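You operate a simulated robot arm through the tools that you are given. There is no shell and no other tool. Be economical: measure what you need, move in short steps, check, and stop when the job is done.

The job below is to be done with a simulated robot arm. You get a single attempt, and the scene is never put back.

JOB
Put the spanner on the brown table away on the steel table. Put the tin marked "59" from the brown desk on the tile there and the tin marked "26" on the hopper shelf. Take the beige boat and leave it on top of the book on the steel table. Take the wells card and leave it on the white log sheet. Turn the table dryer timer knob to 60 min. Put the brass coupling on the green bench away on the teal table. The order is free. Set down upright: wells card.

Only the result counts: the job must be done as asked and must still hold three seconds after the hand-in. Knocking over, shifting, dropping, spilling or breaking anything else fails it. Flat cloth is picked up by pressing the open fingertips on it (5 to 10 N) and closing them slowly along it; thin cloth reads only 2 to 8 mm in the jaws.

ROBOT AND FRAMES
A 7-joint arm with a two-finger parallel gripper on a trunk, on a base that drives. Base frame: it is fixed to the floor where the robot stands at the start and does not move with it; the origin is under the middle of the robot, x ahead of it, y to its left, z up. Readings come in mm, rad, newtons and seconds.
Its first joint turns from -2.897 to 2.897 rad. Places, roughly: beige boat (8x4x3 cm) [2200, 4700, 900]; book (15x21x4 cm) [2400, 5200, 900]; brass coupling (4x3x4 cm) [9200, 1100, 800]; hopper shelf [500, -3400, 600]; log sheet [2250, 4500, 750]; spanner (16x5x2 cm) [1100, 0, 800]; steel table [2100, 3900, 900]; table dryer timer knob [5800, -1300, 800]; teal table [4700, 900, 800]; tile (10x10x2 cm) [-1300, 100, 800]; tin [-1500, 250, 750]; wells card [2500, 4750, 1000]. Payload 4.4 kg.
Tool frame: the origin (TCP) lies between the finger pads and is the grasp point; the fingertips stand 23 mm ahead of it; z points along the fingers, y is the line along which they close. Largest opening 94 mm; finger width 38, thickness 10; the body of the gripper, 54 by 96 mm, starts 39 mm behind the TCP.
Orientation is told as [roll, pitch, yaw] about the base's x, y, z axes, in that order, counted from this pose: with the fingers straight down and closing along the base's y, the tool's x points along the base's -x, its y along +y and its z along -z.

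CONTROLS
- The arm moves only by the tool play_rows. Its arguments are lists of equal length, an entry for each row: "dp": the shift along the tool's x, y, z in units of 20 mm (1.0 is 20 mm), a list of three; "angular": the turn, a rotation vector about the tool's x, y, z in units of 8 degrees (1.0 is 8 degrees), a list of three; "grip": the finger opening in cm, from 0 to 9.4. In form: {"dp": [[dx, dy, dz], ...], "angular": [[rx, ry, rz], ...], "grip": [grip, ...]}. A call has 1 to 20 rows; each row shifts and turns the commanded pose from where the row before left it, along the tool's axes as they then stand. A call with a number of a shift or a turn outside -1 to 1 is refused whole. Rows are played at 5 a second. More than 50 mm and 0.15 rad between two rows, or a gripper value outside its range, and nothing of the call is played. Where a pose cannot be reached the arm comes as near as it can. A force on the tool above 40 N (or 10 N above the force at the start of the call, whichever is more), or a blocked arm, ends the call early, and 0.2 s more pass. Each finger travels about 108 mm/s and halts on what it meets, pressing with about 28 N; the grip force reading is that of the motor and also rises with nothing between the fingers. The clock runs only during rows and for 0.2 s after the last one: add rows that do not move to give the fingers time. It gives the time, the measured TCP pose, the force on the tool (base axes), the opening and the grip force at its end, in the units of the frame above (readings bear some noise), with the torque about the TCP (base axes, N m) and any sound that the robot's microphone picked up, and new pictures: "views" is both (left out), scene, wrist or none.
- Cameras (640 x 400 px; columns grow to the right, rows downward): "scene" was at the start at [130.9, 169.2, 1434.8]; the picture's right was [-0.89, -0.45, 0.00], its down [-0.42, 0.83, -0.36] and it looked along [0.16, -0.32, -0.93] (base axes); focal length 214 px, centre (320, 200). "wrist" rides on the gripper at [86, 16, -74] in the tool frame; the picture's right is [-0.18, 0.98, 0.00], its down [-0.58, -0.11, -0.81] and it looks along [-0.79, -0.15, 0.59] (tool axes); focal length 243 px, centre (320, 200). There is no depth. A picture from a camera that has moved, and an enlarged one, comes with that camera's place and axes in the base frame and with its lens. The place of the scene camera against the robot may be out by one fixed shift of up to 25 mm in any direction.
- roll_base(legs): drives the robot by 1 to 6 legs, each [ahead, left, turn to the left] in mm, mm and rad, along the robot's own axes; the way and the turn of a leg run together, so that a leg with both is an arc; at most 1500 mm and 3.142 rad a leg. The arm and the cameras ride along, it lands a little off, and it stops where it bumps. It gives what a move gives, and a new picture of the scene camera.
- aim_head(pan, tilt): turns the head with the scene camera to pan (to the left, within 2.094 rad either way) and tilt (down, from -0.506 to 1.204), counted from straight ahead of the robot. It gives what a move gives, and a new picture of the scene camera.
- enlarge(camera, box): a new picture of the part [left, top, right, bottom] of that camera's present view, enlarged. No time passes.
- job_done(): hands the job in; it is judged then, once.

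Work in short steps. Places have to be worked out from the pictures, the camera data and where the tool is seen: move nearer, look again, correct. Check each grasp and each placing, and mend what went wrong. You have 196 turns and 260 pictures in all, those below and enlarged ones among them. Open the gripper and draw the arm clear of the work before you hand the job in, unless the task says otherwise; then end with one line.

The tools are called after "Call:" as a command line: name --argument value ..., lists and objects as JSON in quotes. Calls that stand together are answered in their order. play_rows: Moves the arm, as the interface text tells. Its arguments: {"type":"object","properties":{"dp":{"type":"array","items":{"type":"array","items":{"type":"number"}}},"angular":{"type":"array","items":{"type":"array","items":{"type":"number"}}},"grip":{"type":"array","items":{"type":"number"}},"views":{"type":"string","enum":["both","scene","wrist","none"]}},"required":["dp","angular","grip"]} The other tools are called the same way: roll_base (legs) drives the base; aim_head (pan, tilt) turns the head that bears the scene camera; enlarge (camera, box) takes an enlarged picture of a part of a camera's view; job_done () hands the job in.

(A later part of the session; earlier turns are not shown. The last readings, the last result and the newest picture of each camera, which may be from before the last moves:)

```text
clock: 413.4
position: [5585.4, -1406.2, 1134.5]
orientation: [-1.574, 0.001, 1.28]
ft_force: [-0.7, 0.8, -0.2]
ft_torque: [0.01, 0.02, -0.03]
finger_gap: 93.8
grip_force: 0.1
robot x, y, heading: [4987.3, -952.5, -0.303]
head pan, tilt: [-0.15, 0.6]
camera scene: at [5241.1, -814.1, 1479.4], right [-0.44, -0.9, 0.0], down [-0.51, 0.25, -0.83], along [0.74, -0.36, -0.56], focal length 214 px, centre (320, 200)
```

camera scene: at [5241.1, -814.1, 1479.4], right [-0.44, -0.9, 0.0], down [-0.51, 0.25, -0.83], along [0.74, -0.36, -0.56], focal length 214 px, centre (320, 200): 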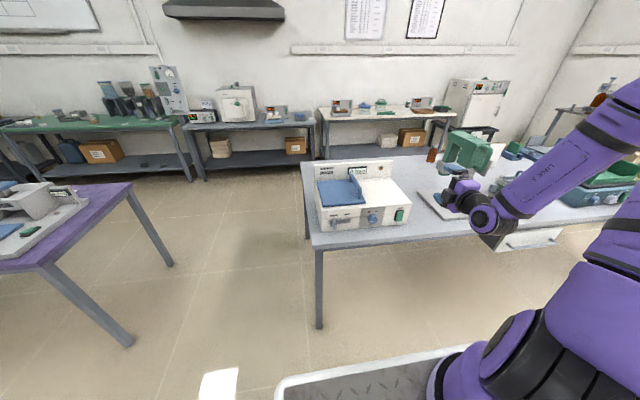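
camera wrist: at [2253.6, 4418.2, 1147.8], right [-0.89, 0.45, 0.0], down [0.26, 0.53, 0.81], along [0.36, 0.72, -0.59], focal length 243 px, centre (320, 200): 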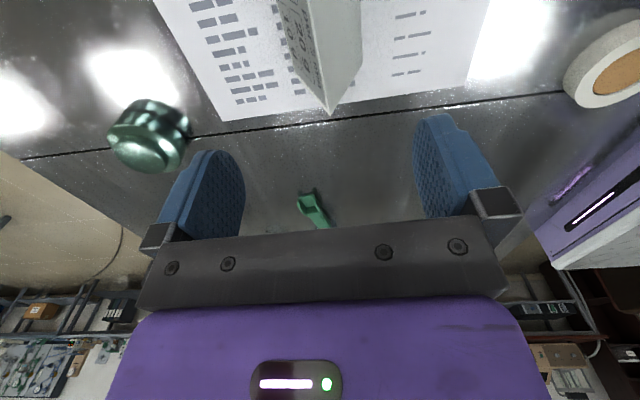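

Now roll −90° so fingers close horizontally with the camera above.

Call:
play_rows --dp '[[0, 0, 0], [0, 0, 0], [0, 0, 0], [0, 0, 0], [0, 0, 0], [0, 0, 0], [0, 0, 0], [0, 0, 0], [0, 0, 0], [0, 0, 0], [0, 0, 0], [0, 0, 0]]' --angular '[[0, 0, -0.9375], [0, 0, -0.9375], [0, 0, -0.9375], [0, 0, -0.9375], [0, 0, -0.9375], [0, 0, -0.9375], [0, 0, -0.9375], [0, 0, -0.9375], [0, 0, -0.9375], [0, 0, -0.9375], [0, 0, -0.9375], [0, 0, -0.9375]]' --grip '[9.4, 9.4, 9.4, 9.4, 9.4, 9.4, 9.4, 9.4, 9.4, 9.4, 9.4, 9.4]'

```text
clock: 416.0
position: [5586.0, -1407.4, 1132.6]
orientation: [2.768, 1.569, -0.665]
ft_force: [-0.2, -0.4, -0.9]
ft_torque: [0.02, -0.01, -0.01]
finger_gap: 94.0
grip_force: 0.1
robot x, y, heading: [4988.8, -954.1, -0.3]
head pan, tilt: [-0.15, 0.6]
camera scene: at [5241.2, -814.6, 1479.4], right [-0.44, -0.9, 0.0], down [-0.51, 0.25, -0.83], along [0.74, -0.36, -0.56], focal length 214 px, centre (320, 200)
camera wrist: at [5509.2, -1401.8, 1220.7], right [-0.28, -0.94, -0.18], down [-0.74, 0.33, -0.58], along [0.61, -0.03, -0.79], focal length 243 px, centre (320, 200)
```

scene: 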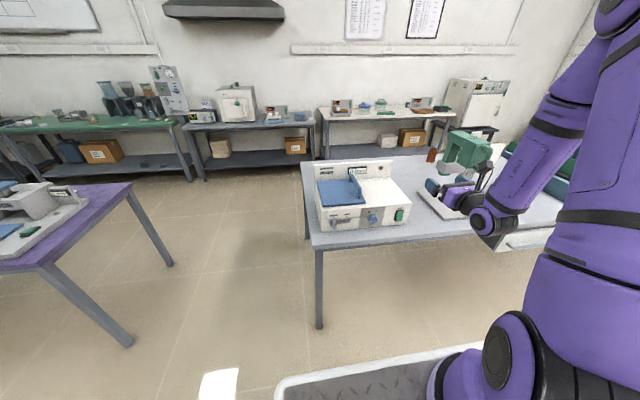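
wrist: 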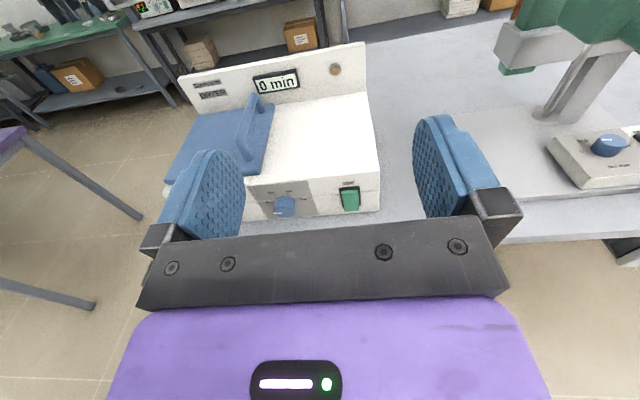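

Tool points at the panel. Move left 116 mm and down to z≈870, staying in front of the table edge.

Call:
play_rows --dp '[[0, -0.97, 0], [0, -0.97, 0], [0, -0.97, 0], [0, -0.97, 0], [0, -0.97, 0], [0, -0.97, 0], [-1, 0, 0], [-1, 0, 0], [-1, 0, 0], [-1, 0, 0], [-1, 0, 0], [-1, 0, 0], [-1, 0, 0], [-1, 0, 0], [-1, 0, 0], [-1, 0, 0], [-1, 0, 0], [-1, 0, 0], [-0.9, 0, 0]]' --angular '[[0, 0, 0], [0, 0, 0], [0, 0, 0], [0, 0, 0], [0, 0, 0], [0, 0, 0], [0, 0, 0], [0, 0, 0], [0, 0, 0], [0, 0, 0], [0, 0, 0], [0, 0, 0], [0, 0, 0], [0, 0, 0], [0, 0, 0], [0, 0, 0], [0, 0, 0], [0, 0, 0], [0, 0, 0]]' --grip '[9.4, 9.4, 9.4, 9.4, 9.4, 9.4, 9.4, 9.4, 9.4, 9.4, 9.4, 9.4, 9.4, 9.4, 9.4, 9.4, 9.4, 9.4, 9.4]'

Call:
enlarge --camera "scene" --box '[310, 150, 450, 260]'

```text
clock: 420.0
position: [5639.8, -1323.2, 873.9]
orientation: [-3.096, 1.565, -0.243]
ft_force: [-1.0, 0.7, 0.2]
ft_torque: [-0.01, 0.0, -0.01]
finger_gap: 94.0
grip_force: 0.0
out of reach, approached as far as the arm can: row 2, 3, 4, 5, 6
robot x, y, heading: [4987.8, -951.4, -0.303]
head pan, tilt: [-0.15, 0.6]
camera scene: at [5241.2, -814.3, 1479.4], right [-0.44, -0.9, 0.0], down [-0.51, 0.25, -0.83], along [0.74, -0.36, -0.56], focal length 214 px, centre (320, 200)
camera wrist: at [5564.0, -1317.1, 962.4], right [-0.28, -0.94, -0.18], down [-0.74, 0.33, -0.58], along [0.61, -0.03, -0.79], focal length 243 px, centre (320, 200)
```

scene: 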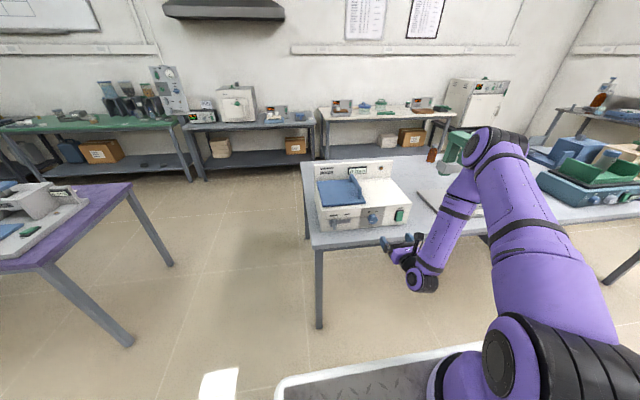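
wrist: 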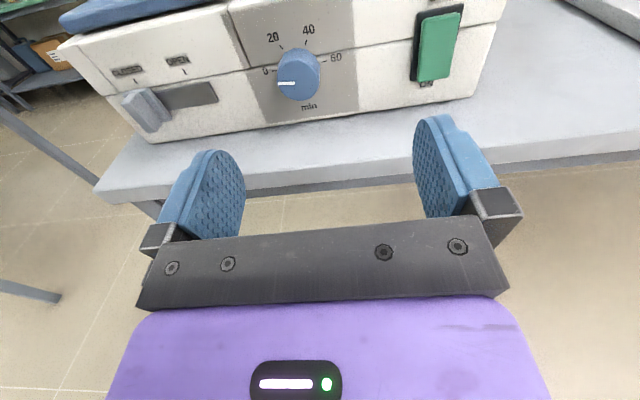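

```text
3.64 times, centred on (380, 205) of scene
camera zoom: at [5241.2, -814.3, 1479.4], right [-0.44, -0.9, 0.0], down [-0.51, 0.25, -0.83], along [0.74, -0.36, -0.56], focal length 780 px, centre (102, 182)
```

zoom: 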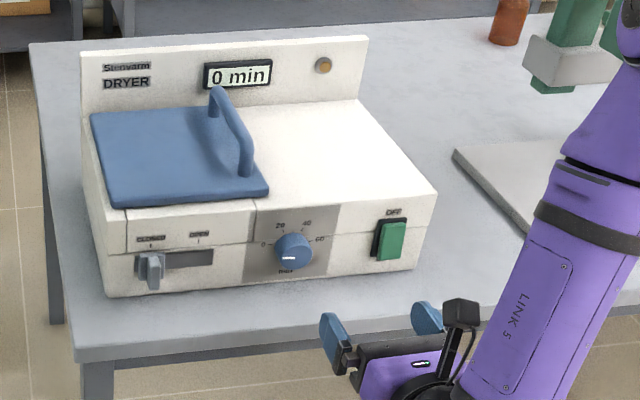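

Knob ≈162 mm ahead, 27 mm left, 22 mm down of the TCP. Align and go forward 100 mm, then re-check.

Call:
play_rows --dp '[[-0.55, -0.68, 0], [-0.55, -0.68, 0], [0, 0, 1], [0, 0, 1], [0, 0, 1], [0, 0, 1], [0, 0, 1]]' --angular '[[0, 0, 0], [0, 0, 0], [0, 0, 0], [0, 0, 0], [0, 0, 0], [0, 0, 0], [0, 0, 0]]' --grip '[9.4, 9.4, 9.4, 9.4, 9.4, 9.4, 9.4]' --views "wrist"

```text
clock: 421.6
position: [5745.1, -1325.9, 853.1]
orientation: [-3.052, 1.567, -0.199]
ft_force: [-0.3, -0.2, 0.4]
ft_torque: [0.0, -0.02, 0.0]
finger_gap: 93.8
grip_force: 0.1
robot x, y, heading: [4989.6, -955.6, -0.304]
head pan, tilt: [-0.15, 0.6]
camera wrist: at [5668.2, -1319.3, 940.9], right [-0.28, -0.94, -0.18], down [-0.74, 0.33, -0.58], along [0.61, -0.03, -0.79], focal length 243 px, centre (320, 200)
```

wrist: 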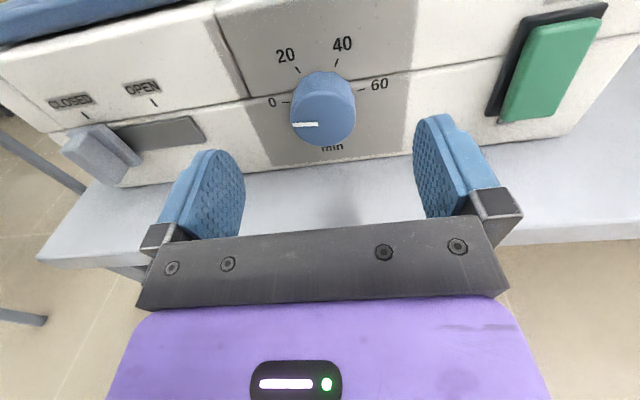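

Only ~10 mm too high. Lower 10 mm, roll −45°, and move in so the fingertips straddle the knob.

Call:
play_rows --dp '[[-0.5, 0, 0], [0, 0, 0], [0, 0, 0], [0, 0, 0], [0, 0, 0], [0, 0, 0], [0, 0, 0], [0, 0, 1], [0, 0, 1], [0, 0, 0.5]]' --angular '[[0, 0, 0], [0, 0, -0.94], [0, 0, -0.94], [0, 0, -0.94], [0, 0, -0.94], [0, 0, -0.94], [0, 0, -0.925], [0, 0, 0], [0, 0, 0], [0, 0, 0]]' --grip '[9.4, 9.4, 9.4, 9.4, 9.4, 9.4, 9.4, 7, 7, 7]' --views "wrist"

```text
clock: 423.8
position: [5793.0, -1340.1, 843.0]
orientation: [1.577, 0.785, -1.857]
ft_force: [-0.1, -0.1, -0.6]
ft_torque: [-0.01, 0.01, 0.0]
finger_gap: 70.0
grip_force: 0.0
robot x, y, heading: [4991.3, -951.7, -0.305]
head pan, tilt: [-0.15, 0.6]
camera wrist: at [5735.2, -1271.4, 916.9], right [-0.24, -0.79, 0.56], down [-0.87, -0.09, -0.49], along [0.44, -0.61, -0.66], focal length 243 px, centre (320, 200)
```

wrist: 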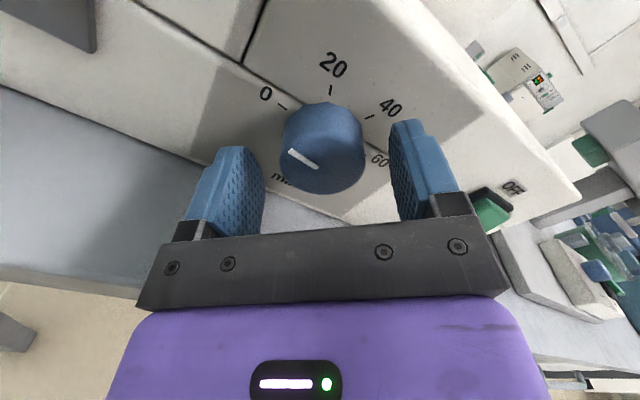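

Centred on the knob. Move in 10 mm more, close, and turn +90°.

Call:
play_rows --dp '[[0, 0, 0.25], [0, 0, 0.25], [0, 0, 0], [0, 0, 0], [0, 0, 0]]' --angular '[[0, 0, 0], [0, 0, 0], [0, 0, 0], [0, 0, 0], [0, 0, 0]]' --grip '[7, 7, 5.5, 4, 3]' --views "wrist"

```text
clock: 424.7
position: [5799.8, -1344.9, 844.4]
orientation: [1.577, 0.784, -1.859]
ft_force: [-12.9, 3.7, 3.1]
ft_torque: [-0.18, -0.15, -0.42]
finger_gap: 42.8
grip_force: 3.3
robot x, y, heading: [4993.1, -951.5, -0.3]
head pan, tilt: [-0.15, 0.6]
stopped in row 4: the force on the tool passed its limit at 45 N (the readings are from after the stop); the commanded pose is now the measured one
camera wrist: at [5742.5, -1275.5, 917.0], right [-0.24, -0.79, 0.57], down [-0.87, -0.09, -0.49], along [0.44, -0.61, -0.66], focal length 243 px, centre (320, 200)
```

wrist: 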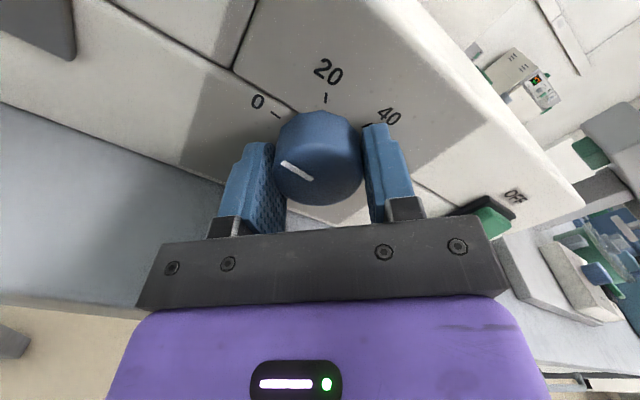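

Tips touched the panel; back off 3 mm and close, then turn.

Call:
play_rows --dp '[[0, 0, -0.15], [0, 0, 0], [0, 0, 0], [0, 0, 0]]' --angular '[[0, 0, 0], [0, 0, 0], [0, 0, 0], [0, 0, 0]]' --grip '[4.3, 3.8, 3.2, 2.5]' --views "none"

Call:
play_rows --dp '[[0, 0, 0], [0, 0, 0], [0, 0, 0], [0, 0, 0], [0, 0, 0], [0, 0, 0], [0, 0, 0], [0, 0, 0], [0, 0, 0], [0, 0, 0], [0, 0, 0], [0, 0, 0], [0, 0, 0], [0, 0, 0], [0, 0, 0], [0, 0, 0]]' --angular '[[0, 0, 0.7], [0, 0, 0.7], [0, 0, 0.7], [0, 0, 0.7], [0, 0, 0.7], [0, 0, 0.7], [0, 0, 0.7], [0, 0, 0.7], [0, 0, 0.7], [0, 0, 0.7], [0, 0, 0.7], [0, 0, 0.7], [0, 0, 0.7], [0, 0, 0.7], [0, 0, 0.7], [0, 0, 0.75]]' --grip '[2.5, 2.5, 2.5, 2.5, 2.5, 2.5, 2.5, 2.5, 2.5, 2.5, 2.5, 2.5, 2.5, 2.5, 2.5, 2.5]'

Call:
enlarge --camera "scene" --box '[310, 150, 450, 260]'

```text
clock: 425.7
position: [5798.2, -1344.9, 843.9]
orientation: [1.582, 0.784, -1.856]
ft_force: [12.4, 4.0, -7.2]
ft_torque: [-0.13, -0.38, -0.79]
finger_gap: 41.8
grip_force: 45.4
robot x, y, heading: [4990.5, -951.4, -0.307]
head pan, tilt: [-0.15, 0.6]
```

```text
clock: 427.7
position: [5799.0, -1341.3, 842.6]
orientation: [-1.688, 1.523, 1.16]
ft_force: [9.2, 3.7, -5.7]
ft_torque: [0.09, 0.25, -1.09]
finger_gap: 42.5
grip_force: 45.5
robot x, y, heading: [4988.4, -951.3, -0.305]
head pan, tilt: [-0.15, 0.6]
stopped in row 9: the force on the tool passed its limit at 41 N (the readings are from after the stop); the commanded pose is now the measured one
camera scene: at [5241.6, -814.3, 1479.3], right [-0.44, -0.9, 0.0], down [-0.51, 0.25, -0.82], along [0.74, -0.36, -0.57], focal length 214 px, centre (320, 200)
camera wrist: at [5721.0, -1339.7, 929.6], right [-0.28, -0.93, -0.23], down [-0.73, 0.36, -0.58], along [0.62, 0.01, -0.78], focal length 243 px, centre (320, 200)
```

scene: 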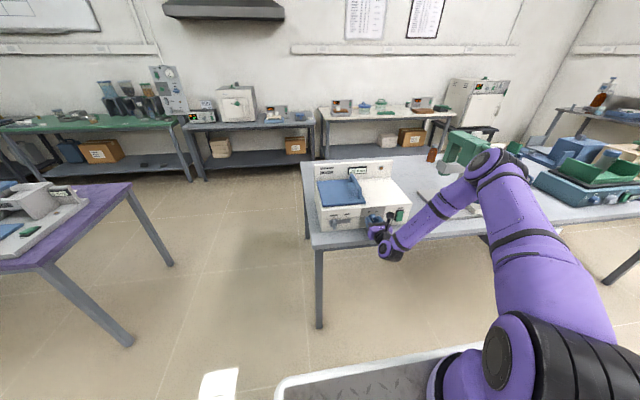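
wrist: 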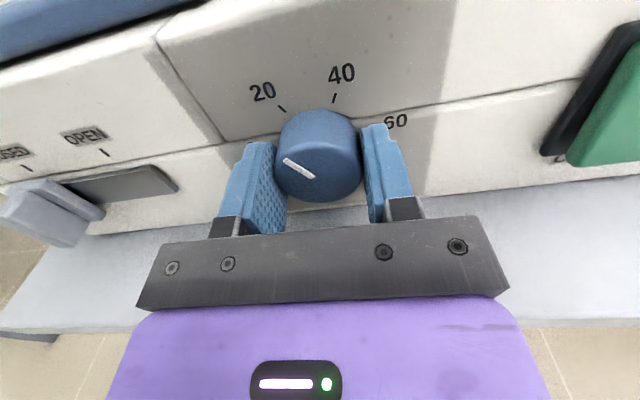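

```text
3.64 times, centred on (380, 205) of scene
camera zoom: at [5241.6, -814.3, 1479.3], right [-0.44, -0.9, 0.0], down [-0.51, 0.25, -0.82], along [0.74, -0.36, -0.57], focal length 780 px, centre (102, 182)
```

zoom: 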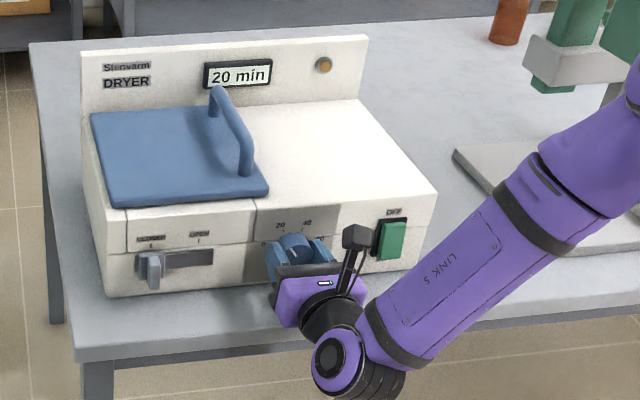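

Display now reads 20 min. Continue turning.

Call:
play_rows --dp '[[0, 0, 0], [0, 0, 0], [0, 0, 0], [0, 0, 0], [0, 0, 0], [0, 0, 0], [0, 0, 0], [0, 0, 0]]' --angular '[[0, 0, 0.7], [0, 0, 0.7], [0, 0, 0.7], [0, 0, 0.7], [0, 0, 0.7], [0, 0, 0.7], [0, 0, 0.7], [0, 0, 0.7]]' --grip '[2.5, 2.5, 2.5, 2.5, 2.5, 2.5, 2.5, 2.5]' --views "none"

Call:
enlarge --camera "scene" --box '[310, 150, 450, 260]'

```text
clock: 429.5
position: [5799.1, -1339.6, 843.6]
orientation: [-1.577, 0.741, 1.278]
ft_force: [17.8, 29.8, 4.6]
ft_torque: [0.06, 0.42, -0.38]
finger_gap: 42.1
grip_force: 45.2
robot x, y, heading: [4987.7, -955.1, -0.303]
head pan, tilt: [-0.15, 0.6]
```

```text
3.64 times, centred on (380, 205) of scene
camera zoom: at [5241.3, -813.0, 1479.2], right [-0.44, -0.9, 0.0], down [-0.51, 0.25, -0.83], along [0.74, -0.36, -0.56], focal length 780 px, centre (102, 182)
```

zoom: 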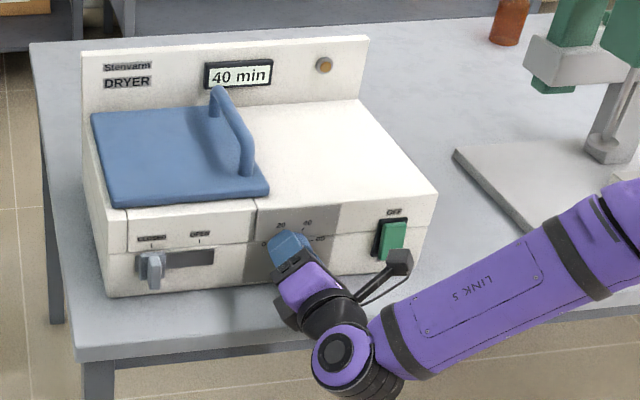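

40 min. Now release, back out slightly, roll back 90°, and regrasp for the rest.

Call:
play_rows --dp '[[0, 0, 0], [0, 0, 0], [0, 0, -0.7], [0, 0, -0.8], [0, 0, 0], [0, 0, 0], [0, 0, 0], [0, 0, 0], [0, 0, 0], [0, 0, 0], [0, 0, 0], [0, 0, 0], [0, 0, 0], [0, 0, 0], [0, 0, 0], [0, 0, 0]]' --angular '[[0, 0, 0], [0, 0, 0], [0, 0, 0], [0, 0, 0], [0, 0, -0.92], [0, 0, -0.92], [0, 0, -0.92], [0, 0, -0.92], [0, 0, -0.92], [0, 0, -0.92], [0, 0, -0.92], [0, 0, -0.92], [0, 0, -0.92], [0, 0, -0.92], [0, 0, -0.92], [0, 0, -0.92]]' --grip '[5.5, 7, 7, 7, 7, 7, 7, 7, 7, 7, 7, 7, 7, 7, 7, 7]'

```text
clock: 432.9
position: [5769.3, -1334.2, 844.9]
orientation: [1.582, 0.857, -1.855]
ft_force: [-0.3, 0.7, 0.7]
ft_torque: [0.0, -0.01, -0.04]
finger_gap: 70.0
grip_force: 0.1
robot x, y, heading: [4991.0, -952.5, -0.305]
head pan, tilt: [-0.15, 0.6]
camera scene: at [5241.0, -814.5, 1479.4], right [-0.44, -0.9, 0.0], down [-0.51, 0.25, -0.83], along [0.74, -0.36, -0.57], focal length 214 px, centre (320, 200)
camera wrist: at [5709.9, -1270.0, 920.8], right [-0.25, -0.83, 0.51], down [-0.86, -0.05, -0.52], along [0.45, -0.56, -0.69], focal length 243 px, centre (320, 200)
```

scene: 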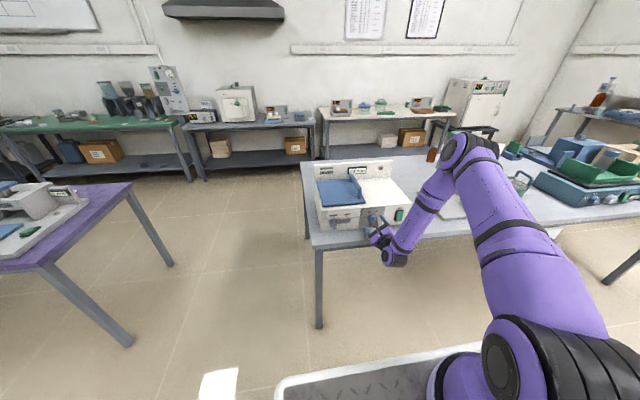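
wrist: 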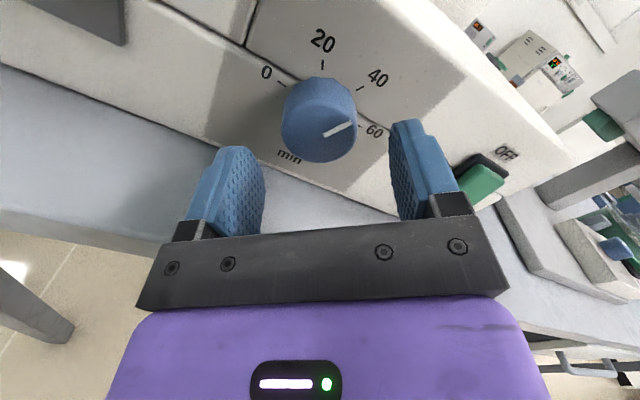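

Pointer sits at about 40. Regrasp and turn ~55° more.

Call:
play_rows --dp '[[0.15, 0, 0.5], [0, 0, 0.5], [0, 0, 0.35], [0, 0, 0], [0, 0, 0], [0, 0, 0], [0, 0, 0]]' --angular '[[0, 0, 0], [0, 0, 0], [0, 0, 0], [0, 0, 0], [0, 0, 0], [0, 0, 0], [0, 0, 0]]' --grip '[7, 7, 7, 5.5, 4.2, 3.5, 2.5]' --views "none"

Call:
play_rows --dp '[[0, 0, 0], [0, 0, 0], [0, 0, 0], [0, 0, 0], [0, 0, 0], [0, 0, 0], [0, 0, 0], [0, 0, 0]]' --angular '[[0, 0, 0.8], [0, 0, 0.8], [0, 0, 0.8], [0, 0, 0.8], [0, 0, 0.8], [0, 0, 0.8], [0, 0, 0.8], [0, 0, 0.8]]' --grip '[2.5, 2.5, 2.5, 2.5, 2.5, 2.5, 2.5, 2.5]' --views "wrist"

Call:
enlarge --camera "scene" --box '[310, 150, 450, 260]'

```text
clock: 434.5
position: [5797.1, -1340.9, 846.9]
orientation: [1.585, 0.856, -1.853]
ft_force: [-1.0, -10.1, 11.1]
ft_torque: [-0.19, -0.59, -0.84]
finger_gap: 41.5
grip_force: 44.8
robot x, y, heading: [4990.3, -954.2, -0.306]
head pan, tilt: [-0.15, 0.6]
```

```text
clock: 436.3
position: [5794.8, -1340.8, 847.6]
orientation: [-1.618, 1.388, 1.231]
ft_force: [-3.3, -27.3, 20.8]
ft_torque: [-0.31, -0.89, -1.74]
finger_gap: 41.9
grip_force: 45.2
robot x, y, heading: [4989.2, -956.9, -0.303]
head pan, tilt: [-0.15, 0.6]
camera wrist: at [5714.4, -1349.6, 929.7], right [-0.27, -0.89, -0.36], down [-0.71, 0.44, -0.56], along [0.66, 0.1, -0.75], focal length 243 px, centre (320, 200)
```

wrist: 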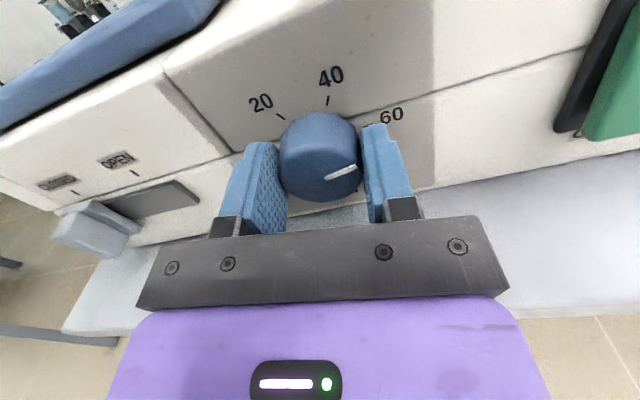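

```text
3.64 times, centred on (380, 205) of scene
camera zoom: at [5240.1, -815.1, 1479.6], right [-0.44, -0.9, 0.0], down [-0.51, 0.25, -0.83], along [0.74, -0.36, -0.56], focal length 780 px, centre (102, 182)
```

zoom: 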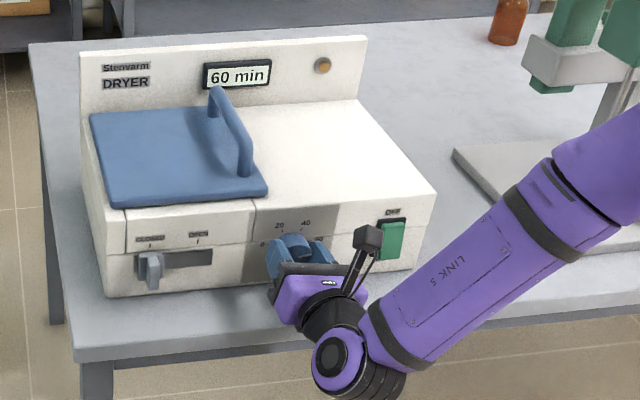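

Display reads 60 min. Release, back out and check the pointer.

Call:
play_rows --dp '[[0, 0, 0], [0, 0, 0], [0, 0, 0], [0, 0, -0.8], [0, 0, -1], [0, 0, -1], [0, 0, -1]]' --angular '[[0, 0, 0], [0, 0, 0], [0, 0, 0], [0, 0, 0], [0, 0, 0], [0, 0, 0], [0, 0, 0]]' --grip '[4.5, 6, 7, 7, 7, 7, 7]' --views "wrist"

Call:
enlarge --camera "scene" --box '[330, 150, 410, 240]'

```text
clock: 437.9
position: [5725.3, -1317.4, 844.9]
orientation: [-1.606, 1.39, 1.243]
ft_force: [-1.1, -0.5, -0.2]
ft_torque: [0.04, -0.03, 0.02]
finger_gap: 69.9
grip_force: 0.0
robot x, y, heading: [4993.2, -952.2, -0.305]
head pan, tilt: [-0.15, 0.6]
camera wrist: at [5643.7, -1325.8, 928.7], right [-0.27, -0.9, -0.36], down [-0.71, 0.43, -0.56], along [0.65, 0.1, -0.75], focal length 243 px, centre (320, 200)
```

wrist: 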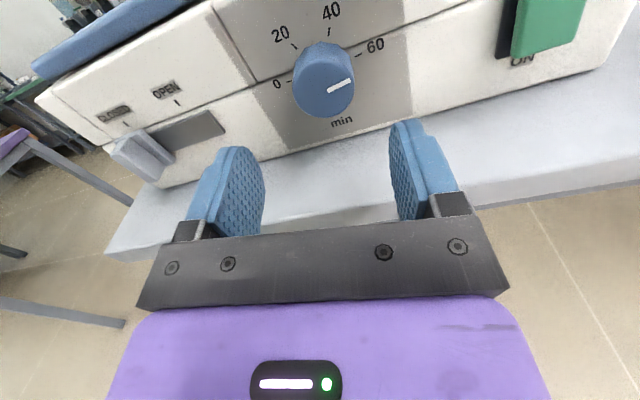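

```text
4.44 times, centred on (370, 195) of scene
camera zoom: at [5241.0, -814.4, 1479.4], right [-0.44, -0.9, 0.0], down [-0.51, 0.25, -0.82], along [0.74, -0.36, -0.57], focal length 953 px, centre (98, 222)
```

zoom: 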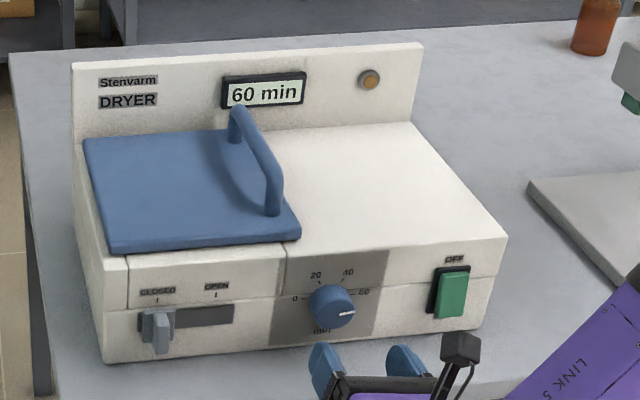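

Timer is on 60. Back away, raise, and return the tool to pointing down.

Call:
play_rows --dp '[[0, 0, -1], [0, 0, -1], [0, 0, -1], [0, 0, -1], [1, 0, 0], [1, 0, 0], [1, 0, 0], [1, 0, 0], [1, 0, 0], [1, 0, 0], [1, 0, 0], [1, 0, 0], [1, 0, 0], [1, 0, 0], [1, 0, 0], [1, 0, 0], [1, 0, 0]]' --angular '[[0, 0, -0.65], [0, 0, -0.65], [0, 0, 0], [0, 0, 0], [0, 0, 0], [0, 0, 0], [0, 0, 0], [0, 0, 0], [0, 0, 0], [0, 0, 0], [0, 0, 0], [0, 0, 0], [0, 0, 0], [0, 0, 0], [0, 0, 0], [0, 0, 0], [0, 0, 0]]' --grip '[7, 7, 7, 7, 7, 7, 7, 7, 7, 7, 7, 7, 7, 7, 7, 7, 7]' --views "none"

Call:
play_rows --dp '[[0, 0, 0], [0, 0, 0], [0, 0, 0], [0, 0, 0], [0, 0, 0], [0, 0, 0], [0, 0, 0], [0, 0, 0], [0, 0, 0], [0, 0, 0], [0, 0, 0], [0, 0, 0]]' --angular '[[0, -0.9375, 0], [0, -0.9375, 0], [0, -0.9375, 0], [0, -0.9375, 0], [0, -0.9375, 0], [0, -0.9375, 0], [0, -0.9375, 0], [0, -0.9375, 0], [0, -0.9375, 0], [0, -0.9375, 0], [0, -0.9375, 0], [0, -0.9375, 0]]' --grip '[7, 7, 7, 7, 7, 7, 7, 7, 7, 7, 7, 7]' --views "scene"

```text
clock: 441.5
position: [5649.1, -1295.6, 1084.7]
orientation: [2.982, 1.563, -0.451]
ft_force: [0.3, -0.2, -0.3]
ft_torque: [0.01, -0.01, -0.02]
finger_gap: 70.0
grip_force: 0.2
out of reach, approached as far as the arm can: row 16, 17
robot x, y, heading: [4988.9, -952.9, -0.304]
head pan, tilt: [-0.15, 0.6]
```

```text
clock: 444.1
position: [5635.9, -1288.6, 1016.0]
orientation: [0.013, 0.2, 2.886]
ft_force: [-4.6, -9.9, 0.3]
ft_torque: [0.65, -0.27, 0.1]
finger_gap: 70.1
grip_force: 0.1
out of reach, approached as far as the arm can: row 1, 2, 3, 11
robot x, y, heading: [4991.5, -956.5, -0.305]
head pan, tilt: [-0.15, 0.6]
camera scene: at [5239.3, -817.0, 1480.0], right [-0.44, -0.9, 0.0], down [-0.51, 0.25, -0.83], along [0.74, -0.36, -0.56], focal length 214 px, centre (320, 200)
```

scene: 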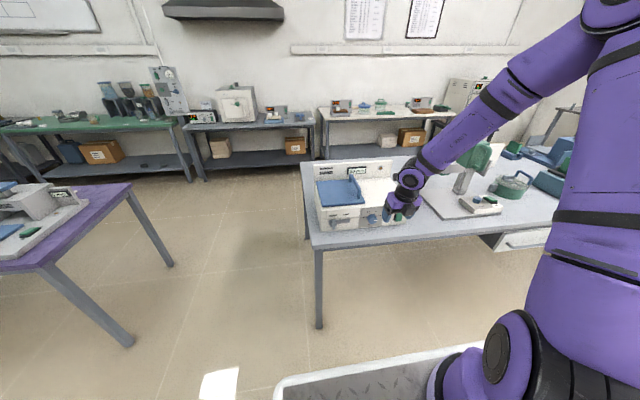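

A small force reading appeared; check with a still row and a wrist view.

Call:
play_rows --dp '[[0, 0, 0]]' --angular '[[0, 0, 0]]' --grip '[7]'

```text
clock: 444.5
position: [5636.2, -1289.2, 1015.4]
orientation: [0.014, 0.205, 2.879]
ft_force: [-0.3, 0.8, -0.2]
ft_torque: [-0.01, 0.02, 0.04]
finger_gap: 70.1
grip_force: 0.0
robot x, y, heading: [4991.1, -952.6, -0.304]
head pan, tilt: [-0.15, 0.6]
camera scene: at [5240.9, -814.3, 1479.4], right [-0.44, -0.9, 0.0], down [-0.51, 0.25, -0.83], along [0.74, -0.36, -0.56], focal length 214 px, centre (320, 200)
camera wrist: at [5698.9, -1323.0, 1108.6], right [-0.43, -0.9, -0.02], down [-0.68, 0.31, 0.67], along [-0.6, 0.31, -0.74], focal length 243 px, centre (320, 200)
```

scene: 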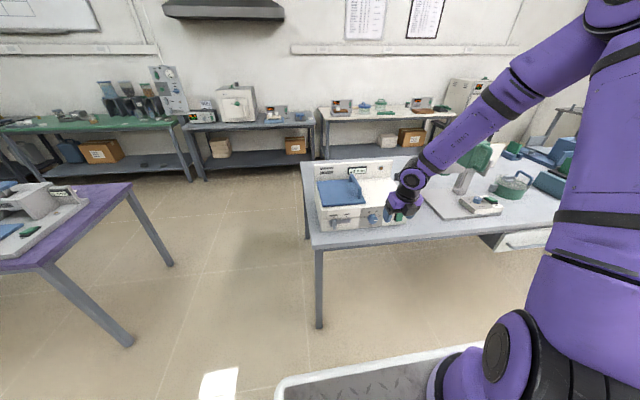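
wrist: 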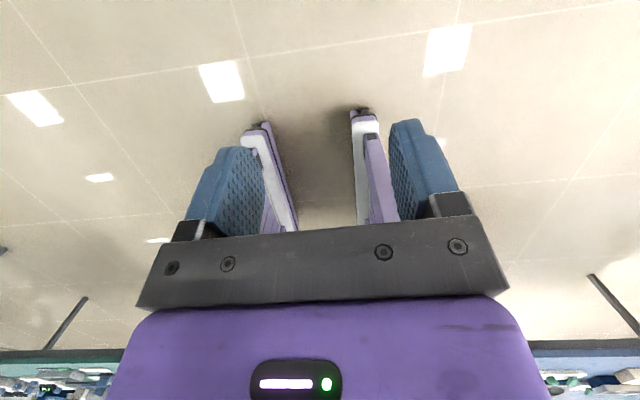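

No contact (transient). Level the tool and raise it to ~1150, then drive: left 710, turn to face +u, slide right behind the purple table.

Call:
play_rows --dp '[[0, 0, -0.5], [0, 0, -1], [0, 0, -1], [0, 0, -1], [0, 0, -1], [0, 0, -1], [0, 0, -1]]' --angular '[[0, -0.73, 0], [0, -0.73, 0], [0, 0, 0], [0, 0, 0], [0, 0, 0], [0, 0, 0], [0, 0, 0]]' --grip '[7, 7, 7, 7, 7, 7, 7]' --views "none"

Call:
roll_base --legs '[[0, 710, 0], [0, 0, 1.577], [0, -1500, 0]]'

Call:
aim_head --pan -0.6 --tilt 0.5

```text
clock: 446.1
position: [5633.2, -1286.6, 1146.7]
orientation: [0.014, 0.001, 2.874]
ft_force: [0.3, 0.0, -0.9]
ft_torque: [-0.03, -0.02, -0.01]
finger_gap: 70.0
grip_force: 0.0
robot x, y, heading: [4988.7, -957.6, -0.304]
head pan, tilt: [-0.15, 0.6]
```

```text
clock: 451.6
position: [5971.9, -284.7, 1147.1]
orientation: [0.014, 0.0, -3.01]
ft_force: [-0.2, -0.3, 0.8]
ft_torque: [-0.01, -0.01, -0.01]
finger_gap: 70.1
grip_force: 0.1
robot x, y, heading: [5245.9, -224.8, 0.092]
head pan, tilt: [-0.15, 0.6]
stopped in leg 2: the robot was blocked; the commanded pose is now the measured one
camera scene: at [5420.9, -3.5, 1479.5], right [-0.05, -1.0, 0.0], down [-0.56, 0.03, -0.82], along [0.82, -0.04, -0.57], focal length 214 px, centre (320, 200)
```

scene: 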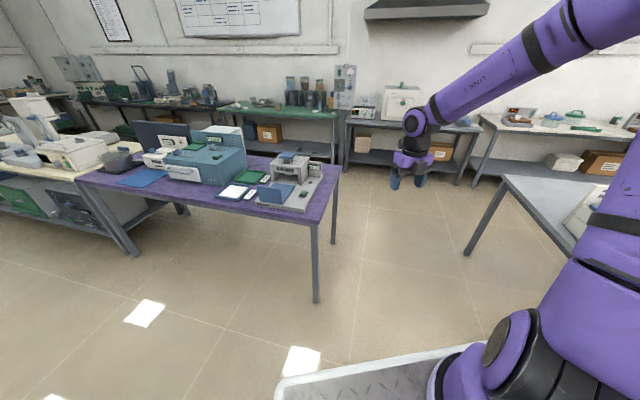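

```text
clock: 452.5
position: [5971.5, -283.5, 1146.2]
orientation: [0.013, -0.001, -3.01]
ft_force: [0.3, -0.6, 0.7]
ft_torque: [0.02, 0.02, -0.01]
finger_gap: 70.2
grip_force: 0.0
robot x, y, heading: [5252.5, -222.0, 0.091]
head pan, tilt: [-0.6, 0.499]
camera scene: at [5412.4, -42.6, 1488.5], right [-0.48, -0.88, 0.0], down [-0.42, 0.23, -0.88], along [0.77, -0.42, -0.48], focal length 214 px, centre (320, 200)
```

scene: 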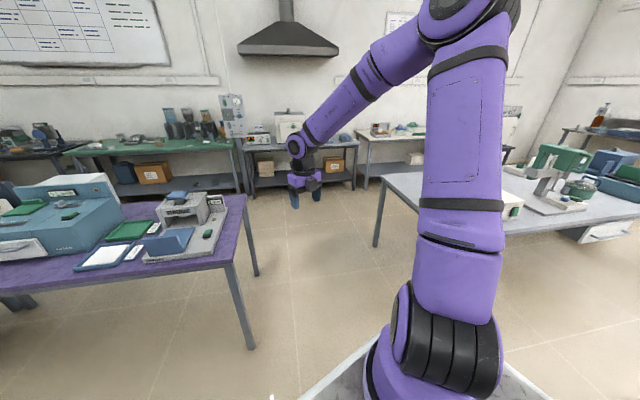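

The rear corner touched the teal table's corner while turning. Move away from it first (ahead 300), then finish the turn.

Call:
roll_base --legs '[[300, 0, 0], [0, 0, 1.18], [-100, 0, 0]]'

Call:
aim_head --pan 1.6 --tilt 0.4

Call:
aim_head --pan -0.9 --tilt 0.5

```text
clock: 458.2
position: [5855.8, 349.1, 1147.6]
orientation: [0.015, -0.001, -1.842]
ft_force: [-0.1, 0.8, -0.2]
ft_torque: [-0.01, -0.04, 0.01]
finger_gap: 70.0
grip_force: 0.0
robot x, y, heading: [5521.9, -290.9, 1.266]
head pan, tilt: [-0.6, 0.499]
camera scene: at [5403.9, -85.4, 1488.5], right [0.62, -0.79, 0.0], down [-0.38, -0.3, -0.88], along [0.69, 0.54, -0.48], focal length 214 px, centre (320, 200)
```

scene: 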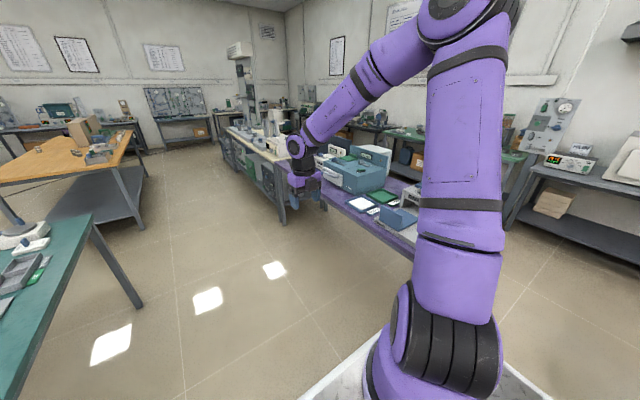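

```text
clock: 460.3
position: [5856.6, 349.4, 1146.5]
orientation: [0.015, 0.0, -1.842]
ft_force: [-0.1, -0.5, 0.1]
ft_torque: [0.0, -0.01, -0.02]
finger_gap: 69.6
grip_force: 0.1
robot x, y, heading: [5522.9, -294.5, 1.265]
head pan, tilt: [1.6, 0.4]
camera scene: at [5243.1, -116.1, 1497.6], right [0.27, 0.96, 0.0], down [0.37, -0.11, -0.92], along [-0.89, 0.25, -0.39], focal length 214 px, centre (320, 200)
```

scene: 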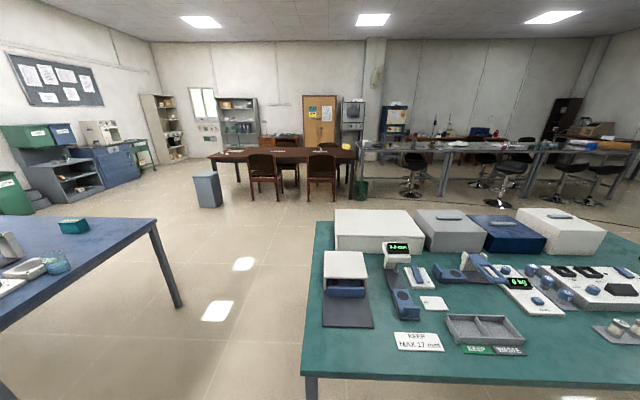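

```text
clock: 462.6
position: [5856.1, 349.9, 1147.3]
orientation: [0.013, 0.001, -1.84]
ft_force: [-1.1, 0.0, -0.6]
ft_torque: [0.03, 0.04, 0.0]
finger_gap: 70.1
grip_force: 0.2
robot x, y, heading: [5522.9, -290.8, 1.263]
head pan, tilt: [-0.901, 0.499]
camera scene: at [5417.2, -109.0, 1488.5], right [0.36, -0.93, 0.0], down [-0.45, -0.17, -0.88], along [0.82, 0.31, -0.48], focal length 214 px, centre (320, 200)
```

scene: 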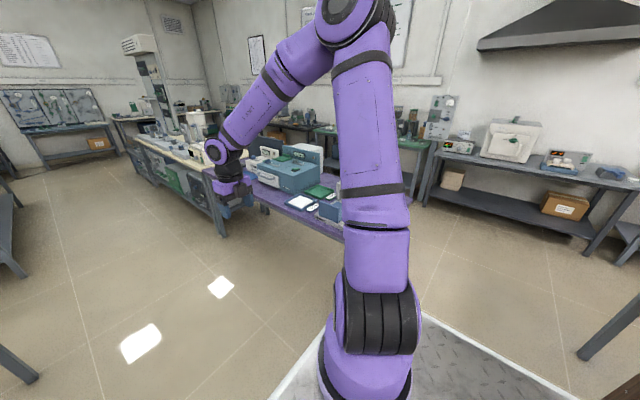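

Teal table's contents look undisturbed. Slide right 2000 behind the purple table's end, then look at the green bench.

Call:
roll_base --legs '[[0, -1500, 0], [0, -480, 0.008], [1000, 0, 0]]'

Call:
aim_head --pan -0.8 --tilt 0.4

Call:
enlarge --camera "scene" --box '[180, 100, 640, 300]'

```text
clock: 477.2
position: [7996.1, 760.4, 1146.5]
orientation: [0.013, 0.001, -1.811]
ft_force: [0.2, 0.3, -0.2]
ft_torque: [0.02, 0.01, 0.01]
finger_gap: 70.1
grip_force: 0.1
robot x, y, heading: [7679.4, 106.7, 1.295]
head pan, tilt: [-0.901, 0.499]
camera scene: at [7571.3, 288.7, 1488.5], right [0.38, -0.92, 0.0], down [-0.44, -0.18, -0.88], along [0.81, 0.34, -0.48], focal length 214 px, centre (320, 200)
```

scene: 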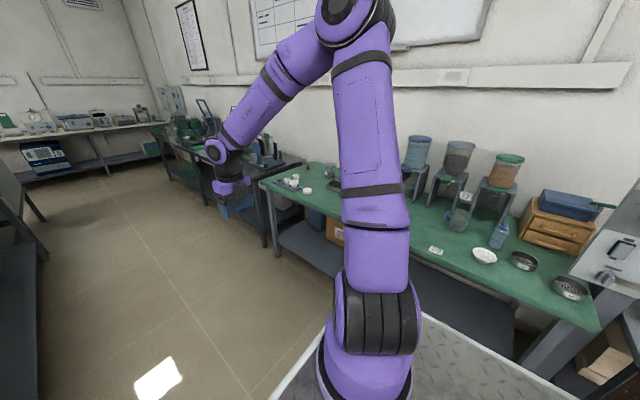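

```text
clock: 477.8
position: [7996.8, 760.6, 1147.1]
orientation: [0.013, 0.001, -1.811]
ft_force: [-0.3, 0.3, 0.3]
ft_torque: [-0.01, 0.0, 0.0]
finger_gap: 69.8
grip_force: 0.1
robot x, y, heading: [7681.5, 113.0, 1.292]
head pan, tilt: [-0.799, 0.4]
camera scene: at [7568.8, 297.7, 1497.6], right [0.47, -0.88, 0.0], down [-0.34, -0.18, -0.92], along [0.81, 0.44, -0.39], focal length 214 px, centre (320, 200)
```

scene: 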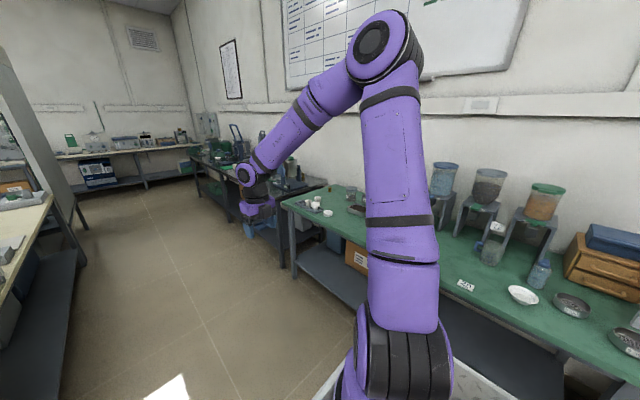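

```text
1.39 times, centred on (410, 200) of scene
camera zoom: at [7568.8, 297.7, 1497.6], right [0.47, -0.88, 0.0], down [-0.34, -0.18, -0.92], along [0.81, 0.44, -0.39], focal length 298 px, centre (195, 200)
```

zoom: 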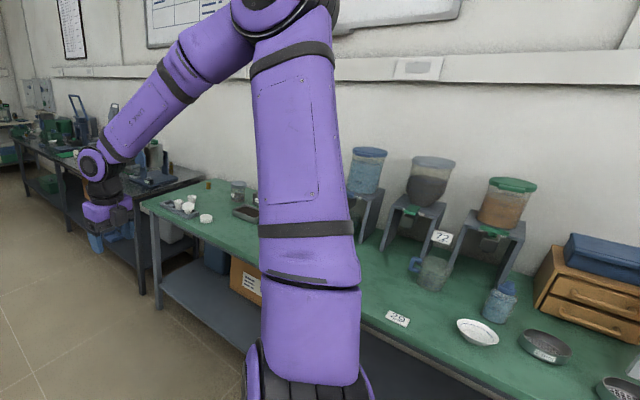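

Coupling should be near the bench's left end. Raise the arm, drive ahead 1050 and turn to face the bench.

Call:
play_rows --dp '[[0, 0, -1], [0, 0, -1], [0, 0, -1], [0, 0, -1], [0, 0, -1]]' --angular '[[0, 0, 0], [0, 0, 0], [0, 0, 0], [0, 0, 0], [0, 0, 0]]' --grip '[7, 7, 7, 7, 7]' --views "none"

Call:
roll_base --legs '[[1050, -70, 0], [0, 0, -1.59]]'

Call:
aim_head --pan 0.1 --tilt 0.6

Call:
enlarge --camera "scene" --box '[180, 100, 420, 250]'

```text
clock: 479.0
position: [7996.7, 760.5, 1247.0]
orientation: [0.015, 0.001, -1.811]
ft_force: [-0.4, 0.5, -0.5]
ft_torque: [-0.01, 0.03, 0.06]
finger_gap: 70.2
grip_force: 0.0
robot x, y, heading: [7681.5, 108.2, 1.296]
head pan, tilt: [-0.799, 0.4]
```

```text
clock: 488.4
position: [8673.2, 784.6, 1246.9]
orientation: [0.014, 0.001, 2.892]
ft_force: [0.0, 0.9, -0.7]
ft_torque: [-0.01, 0.01, 0.0]
finger_gap: 69.9
grip_force: 0.0
robot x, y, heading: [8025.5, 1106.5, -0.284]
head pan, tilt: [-0.799, 0.4]
camera scene: at [8237.0, 1205.5, 1497.6], right [-0.88, -0.47, 0.0], down [-0.18, 0.34, -0.92], along [0.43, -0.81, -0.39], focal length 214 px, centre (320, 200)
```

scene: 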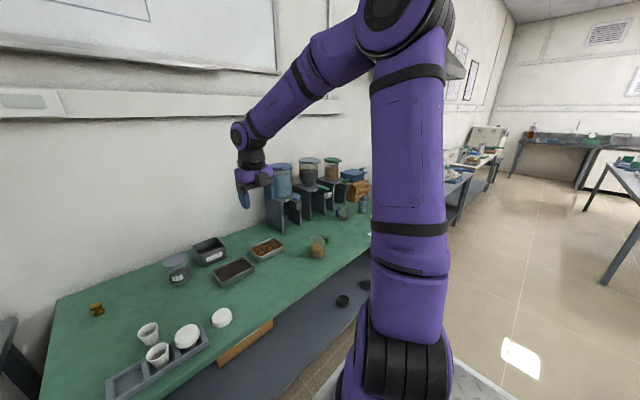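

```text
clock: 489.6
position: [8674.6, 784.4, 1246.1]
orientation: [0.013, 0.001, 2.892]
ft_force: [0.4, -0.1, -0.3]
ft_torque: [-0.03, -0.01, -0.03]
finger_gap: 70.0
grip_force: 0.1
robot x, y, heading: [8028.3, 1108.5, -0.282]
head pan, tilt: [0.099, 0.6]
camera scene: at [8280.6, 1271.0, 1479.4], right [-0.18, -0.98, 0.0], down [-0.56, 0.1, -0.83], along [0.81, -0.15, -0.56], focal length 214 px, centre (320, 200)
```

scene: 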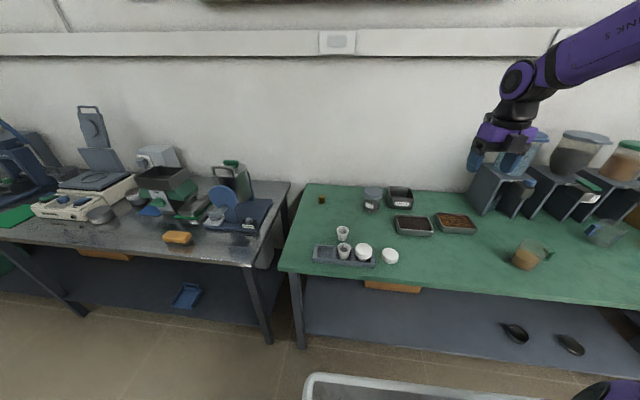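

```text
2.67 times, centred on (300, 175) of scene
camera zoom: at [8280.6, 1271.0, 1479.4], right [-0.18, -0.98, 0.0], down [-0.56, 0.1, -0.83], along [0.81, -0.15, -0.56], focal length 572 px, centre (373, 267)
```

zoom: 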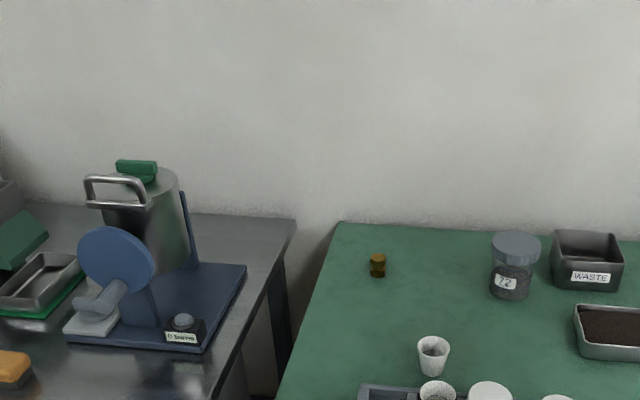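

Brass coupling found at ≈[9181,1083] on the back left of the bench. Move ahead 190 and left 280.

Call:
roll_base --legs '[[0, 280, -0.012], [185, 0, 0]]'

Call:
aim_head --pan -0.15 --tilt 0.65

Call:
enlarge --camera "scene" --box '[220, 100, 380, 220]'

```text
clock: 492.7
position: [8932.7, 996.3, 1246.8]
orientation: [0.014, 0.0, 2.882]
ft_force: [-0.4, 0.9, 0.6]
ft_torque: [0.03, 0.02, -0.04]
finger_gap: 69.6
grip_force: 0.0
robot x, y, heading: [8290.2, 1324.5, -0.293]
head pan, tilt: [0.099, 0.6]
camera scene: at [8544.8, 1485.8, 1479.4], right [-0.19, -0.98, 0.0], down [-0.55, 0.11, -0.82], along [0.81, -0.16, -0.57], focal length 214 px, centre (320, 200)
```

scene: 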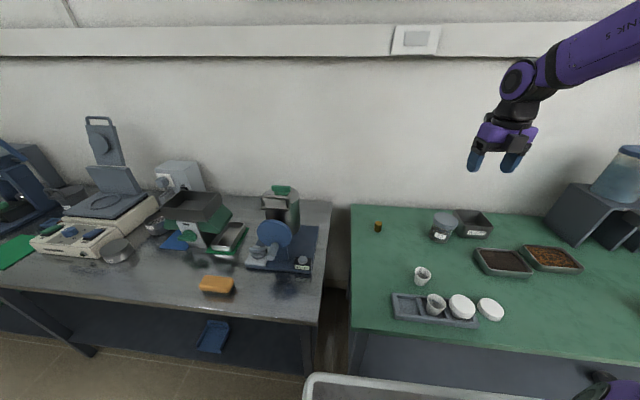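

```text
clock: 493.4
position: [8933.4, 995.8, 1245.9]
orientation: [0.014, 0.001, 2.881]
ft_force: [0.3, 0.7, -0.4]
ft_torque: [0.0, 0.05, 0.01]
finger_gap: 70.0
grip_force: 0.1
robot x, y, heading: [8286.0, 1322.5, -0.292]
head pan, tilt: [-0.15, 0.649]
camera scene: at [8536.5, 1465.7, 1475.1], right [-0.43, -0.9, 0.0], down [-0.55, 0.26, -0.8], along [0.72, -0.34, -0.6], focal length 214 px, centre (320, 200)
```

scene: 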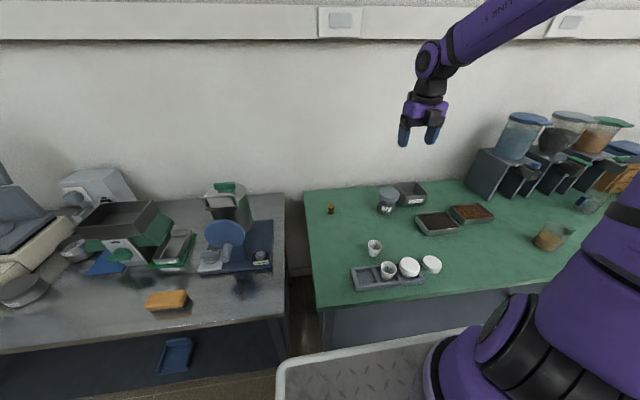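

```text
3.33 times, centred on (300, 160) of scene
camera zoom: at [8536.5, 1465.7, 1475.1], right [-0.43, -0.9, 0.0], down [-0.55, 0.26, -0.8], along [0.72, -0.34, -0.6], focal length 715 px, centre (387, 333)
```

zoom: 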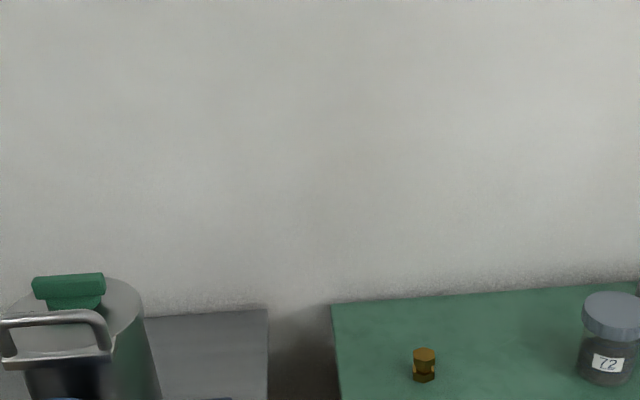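

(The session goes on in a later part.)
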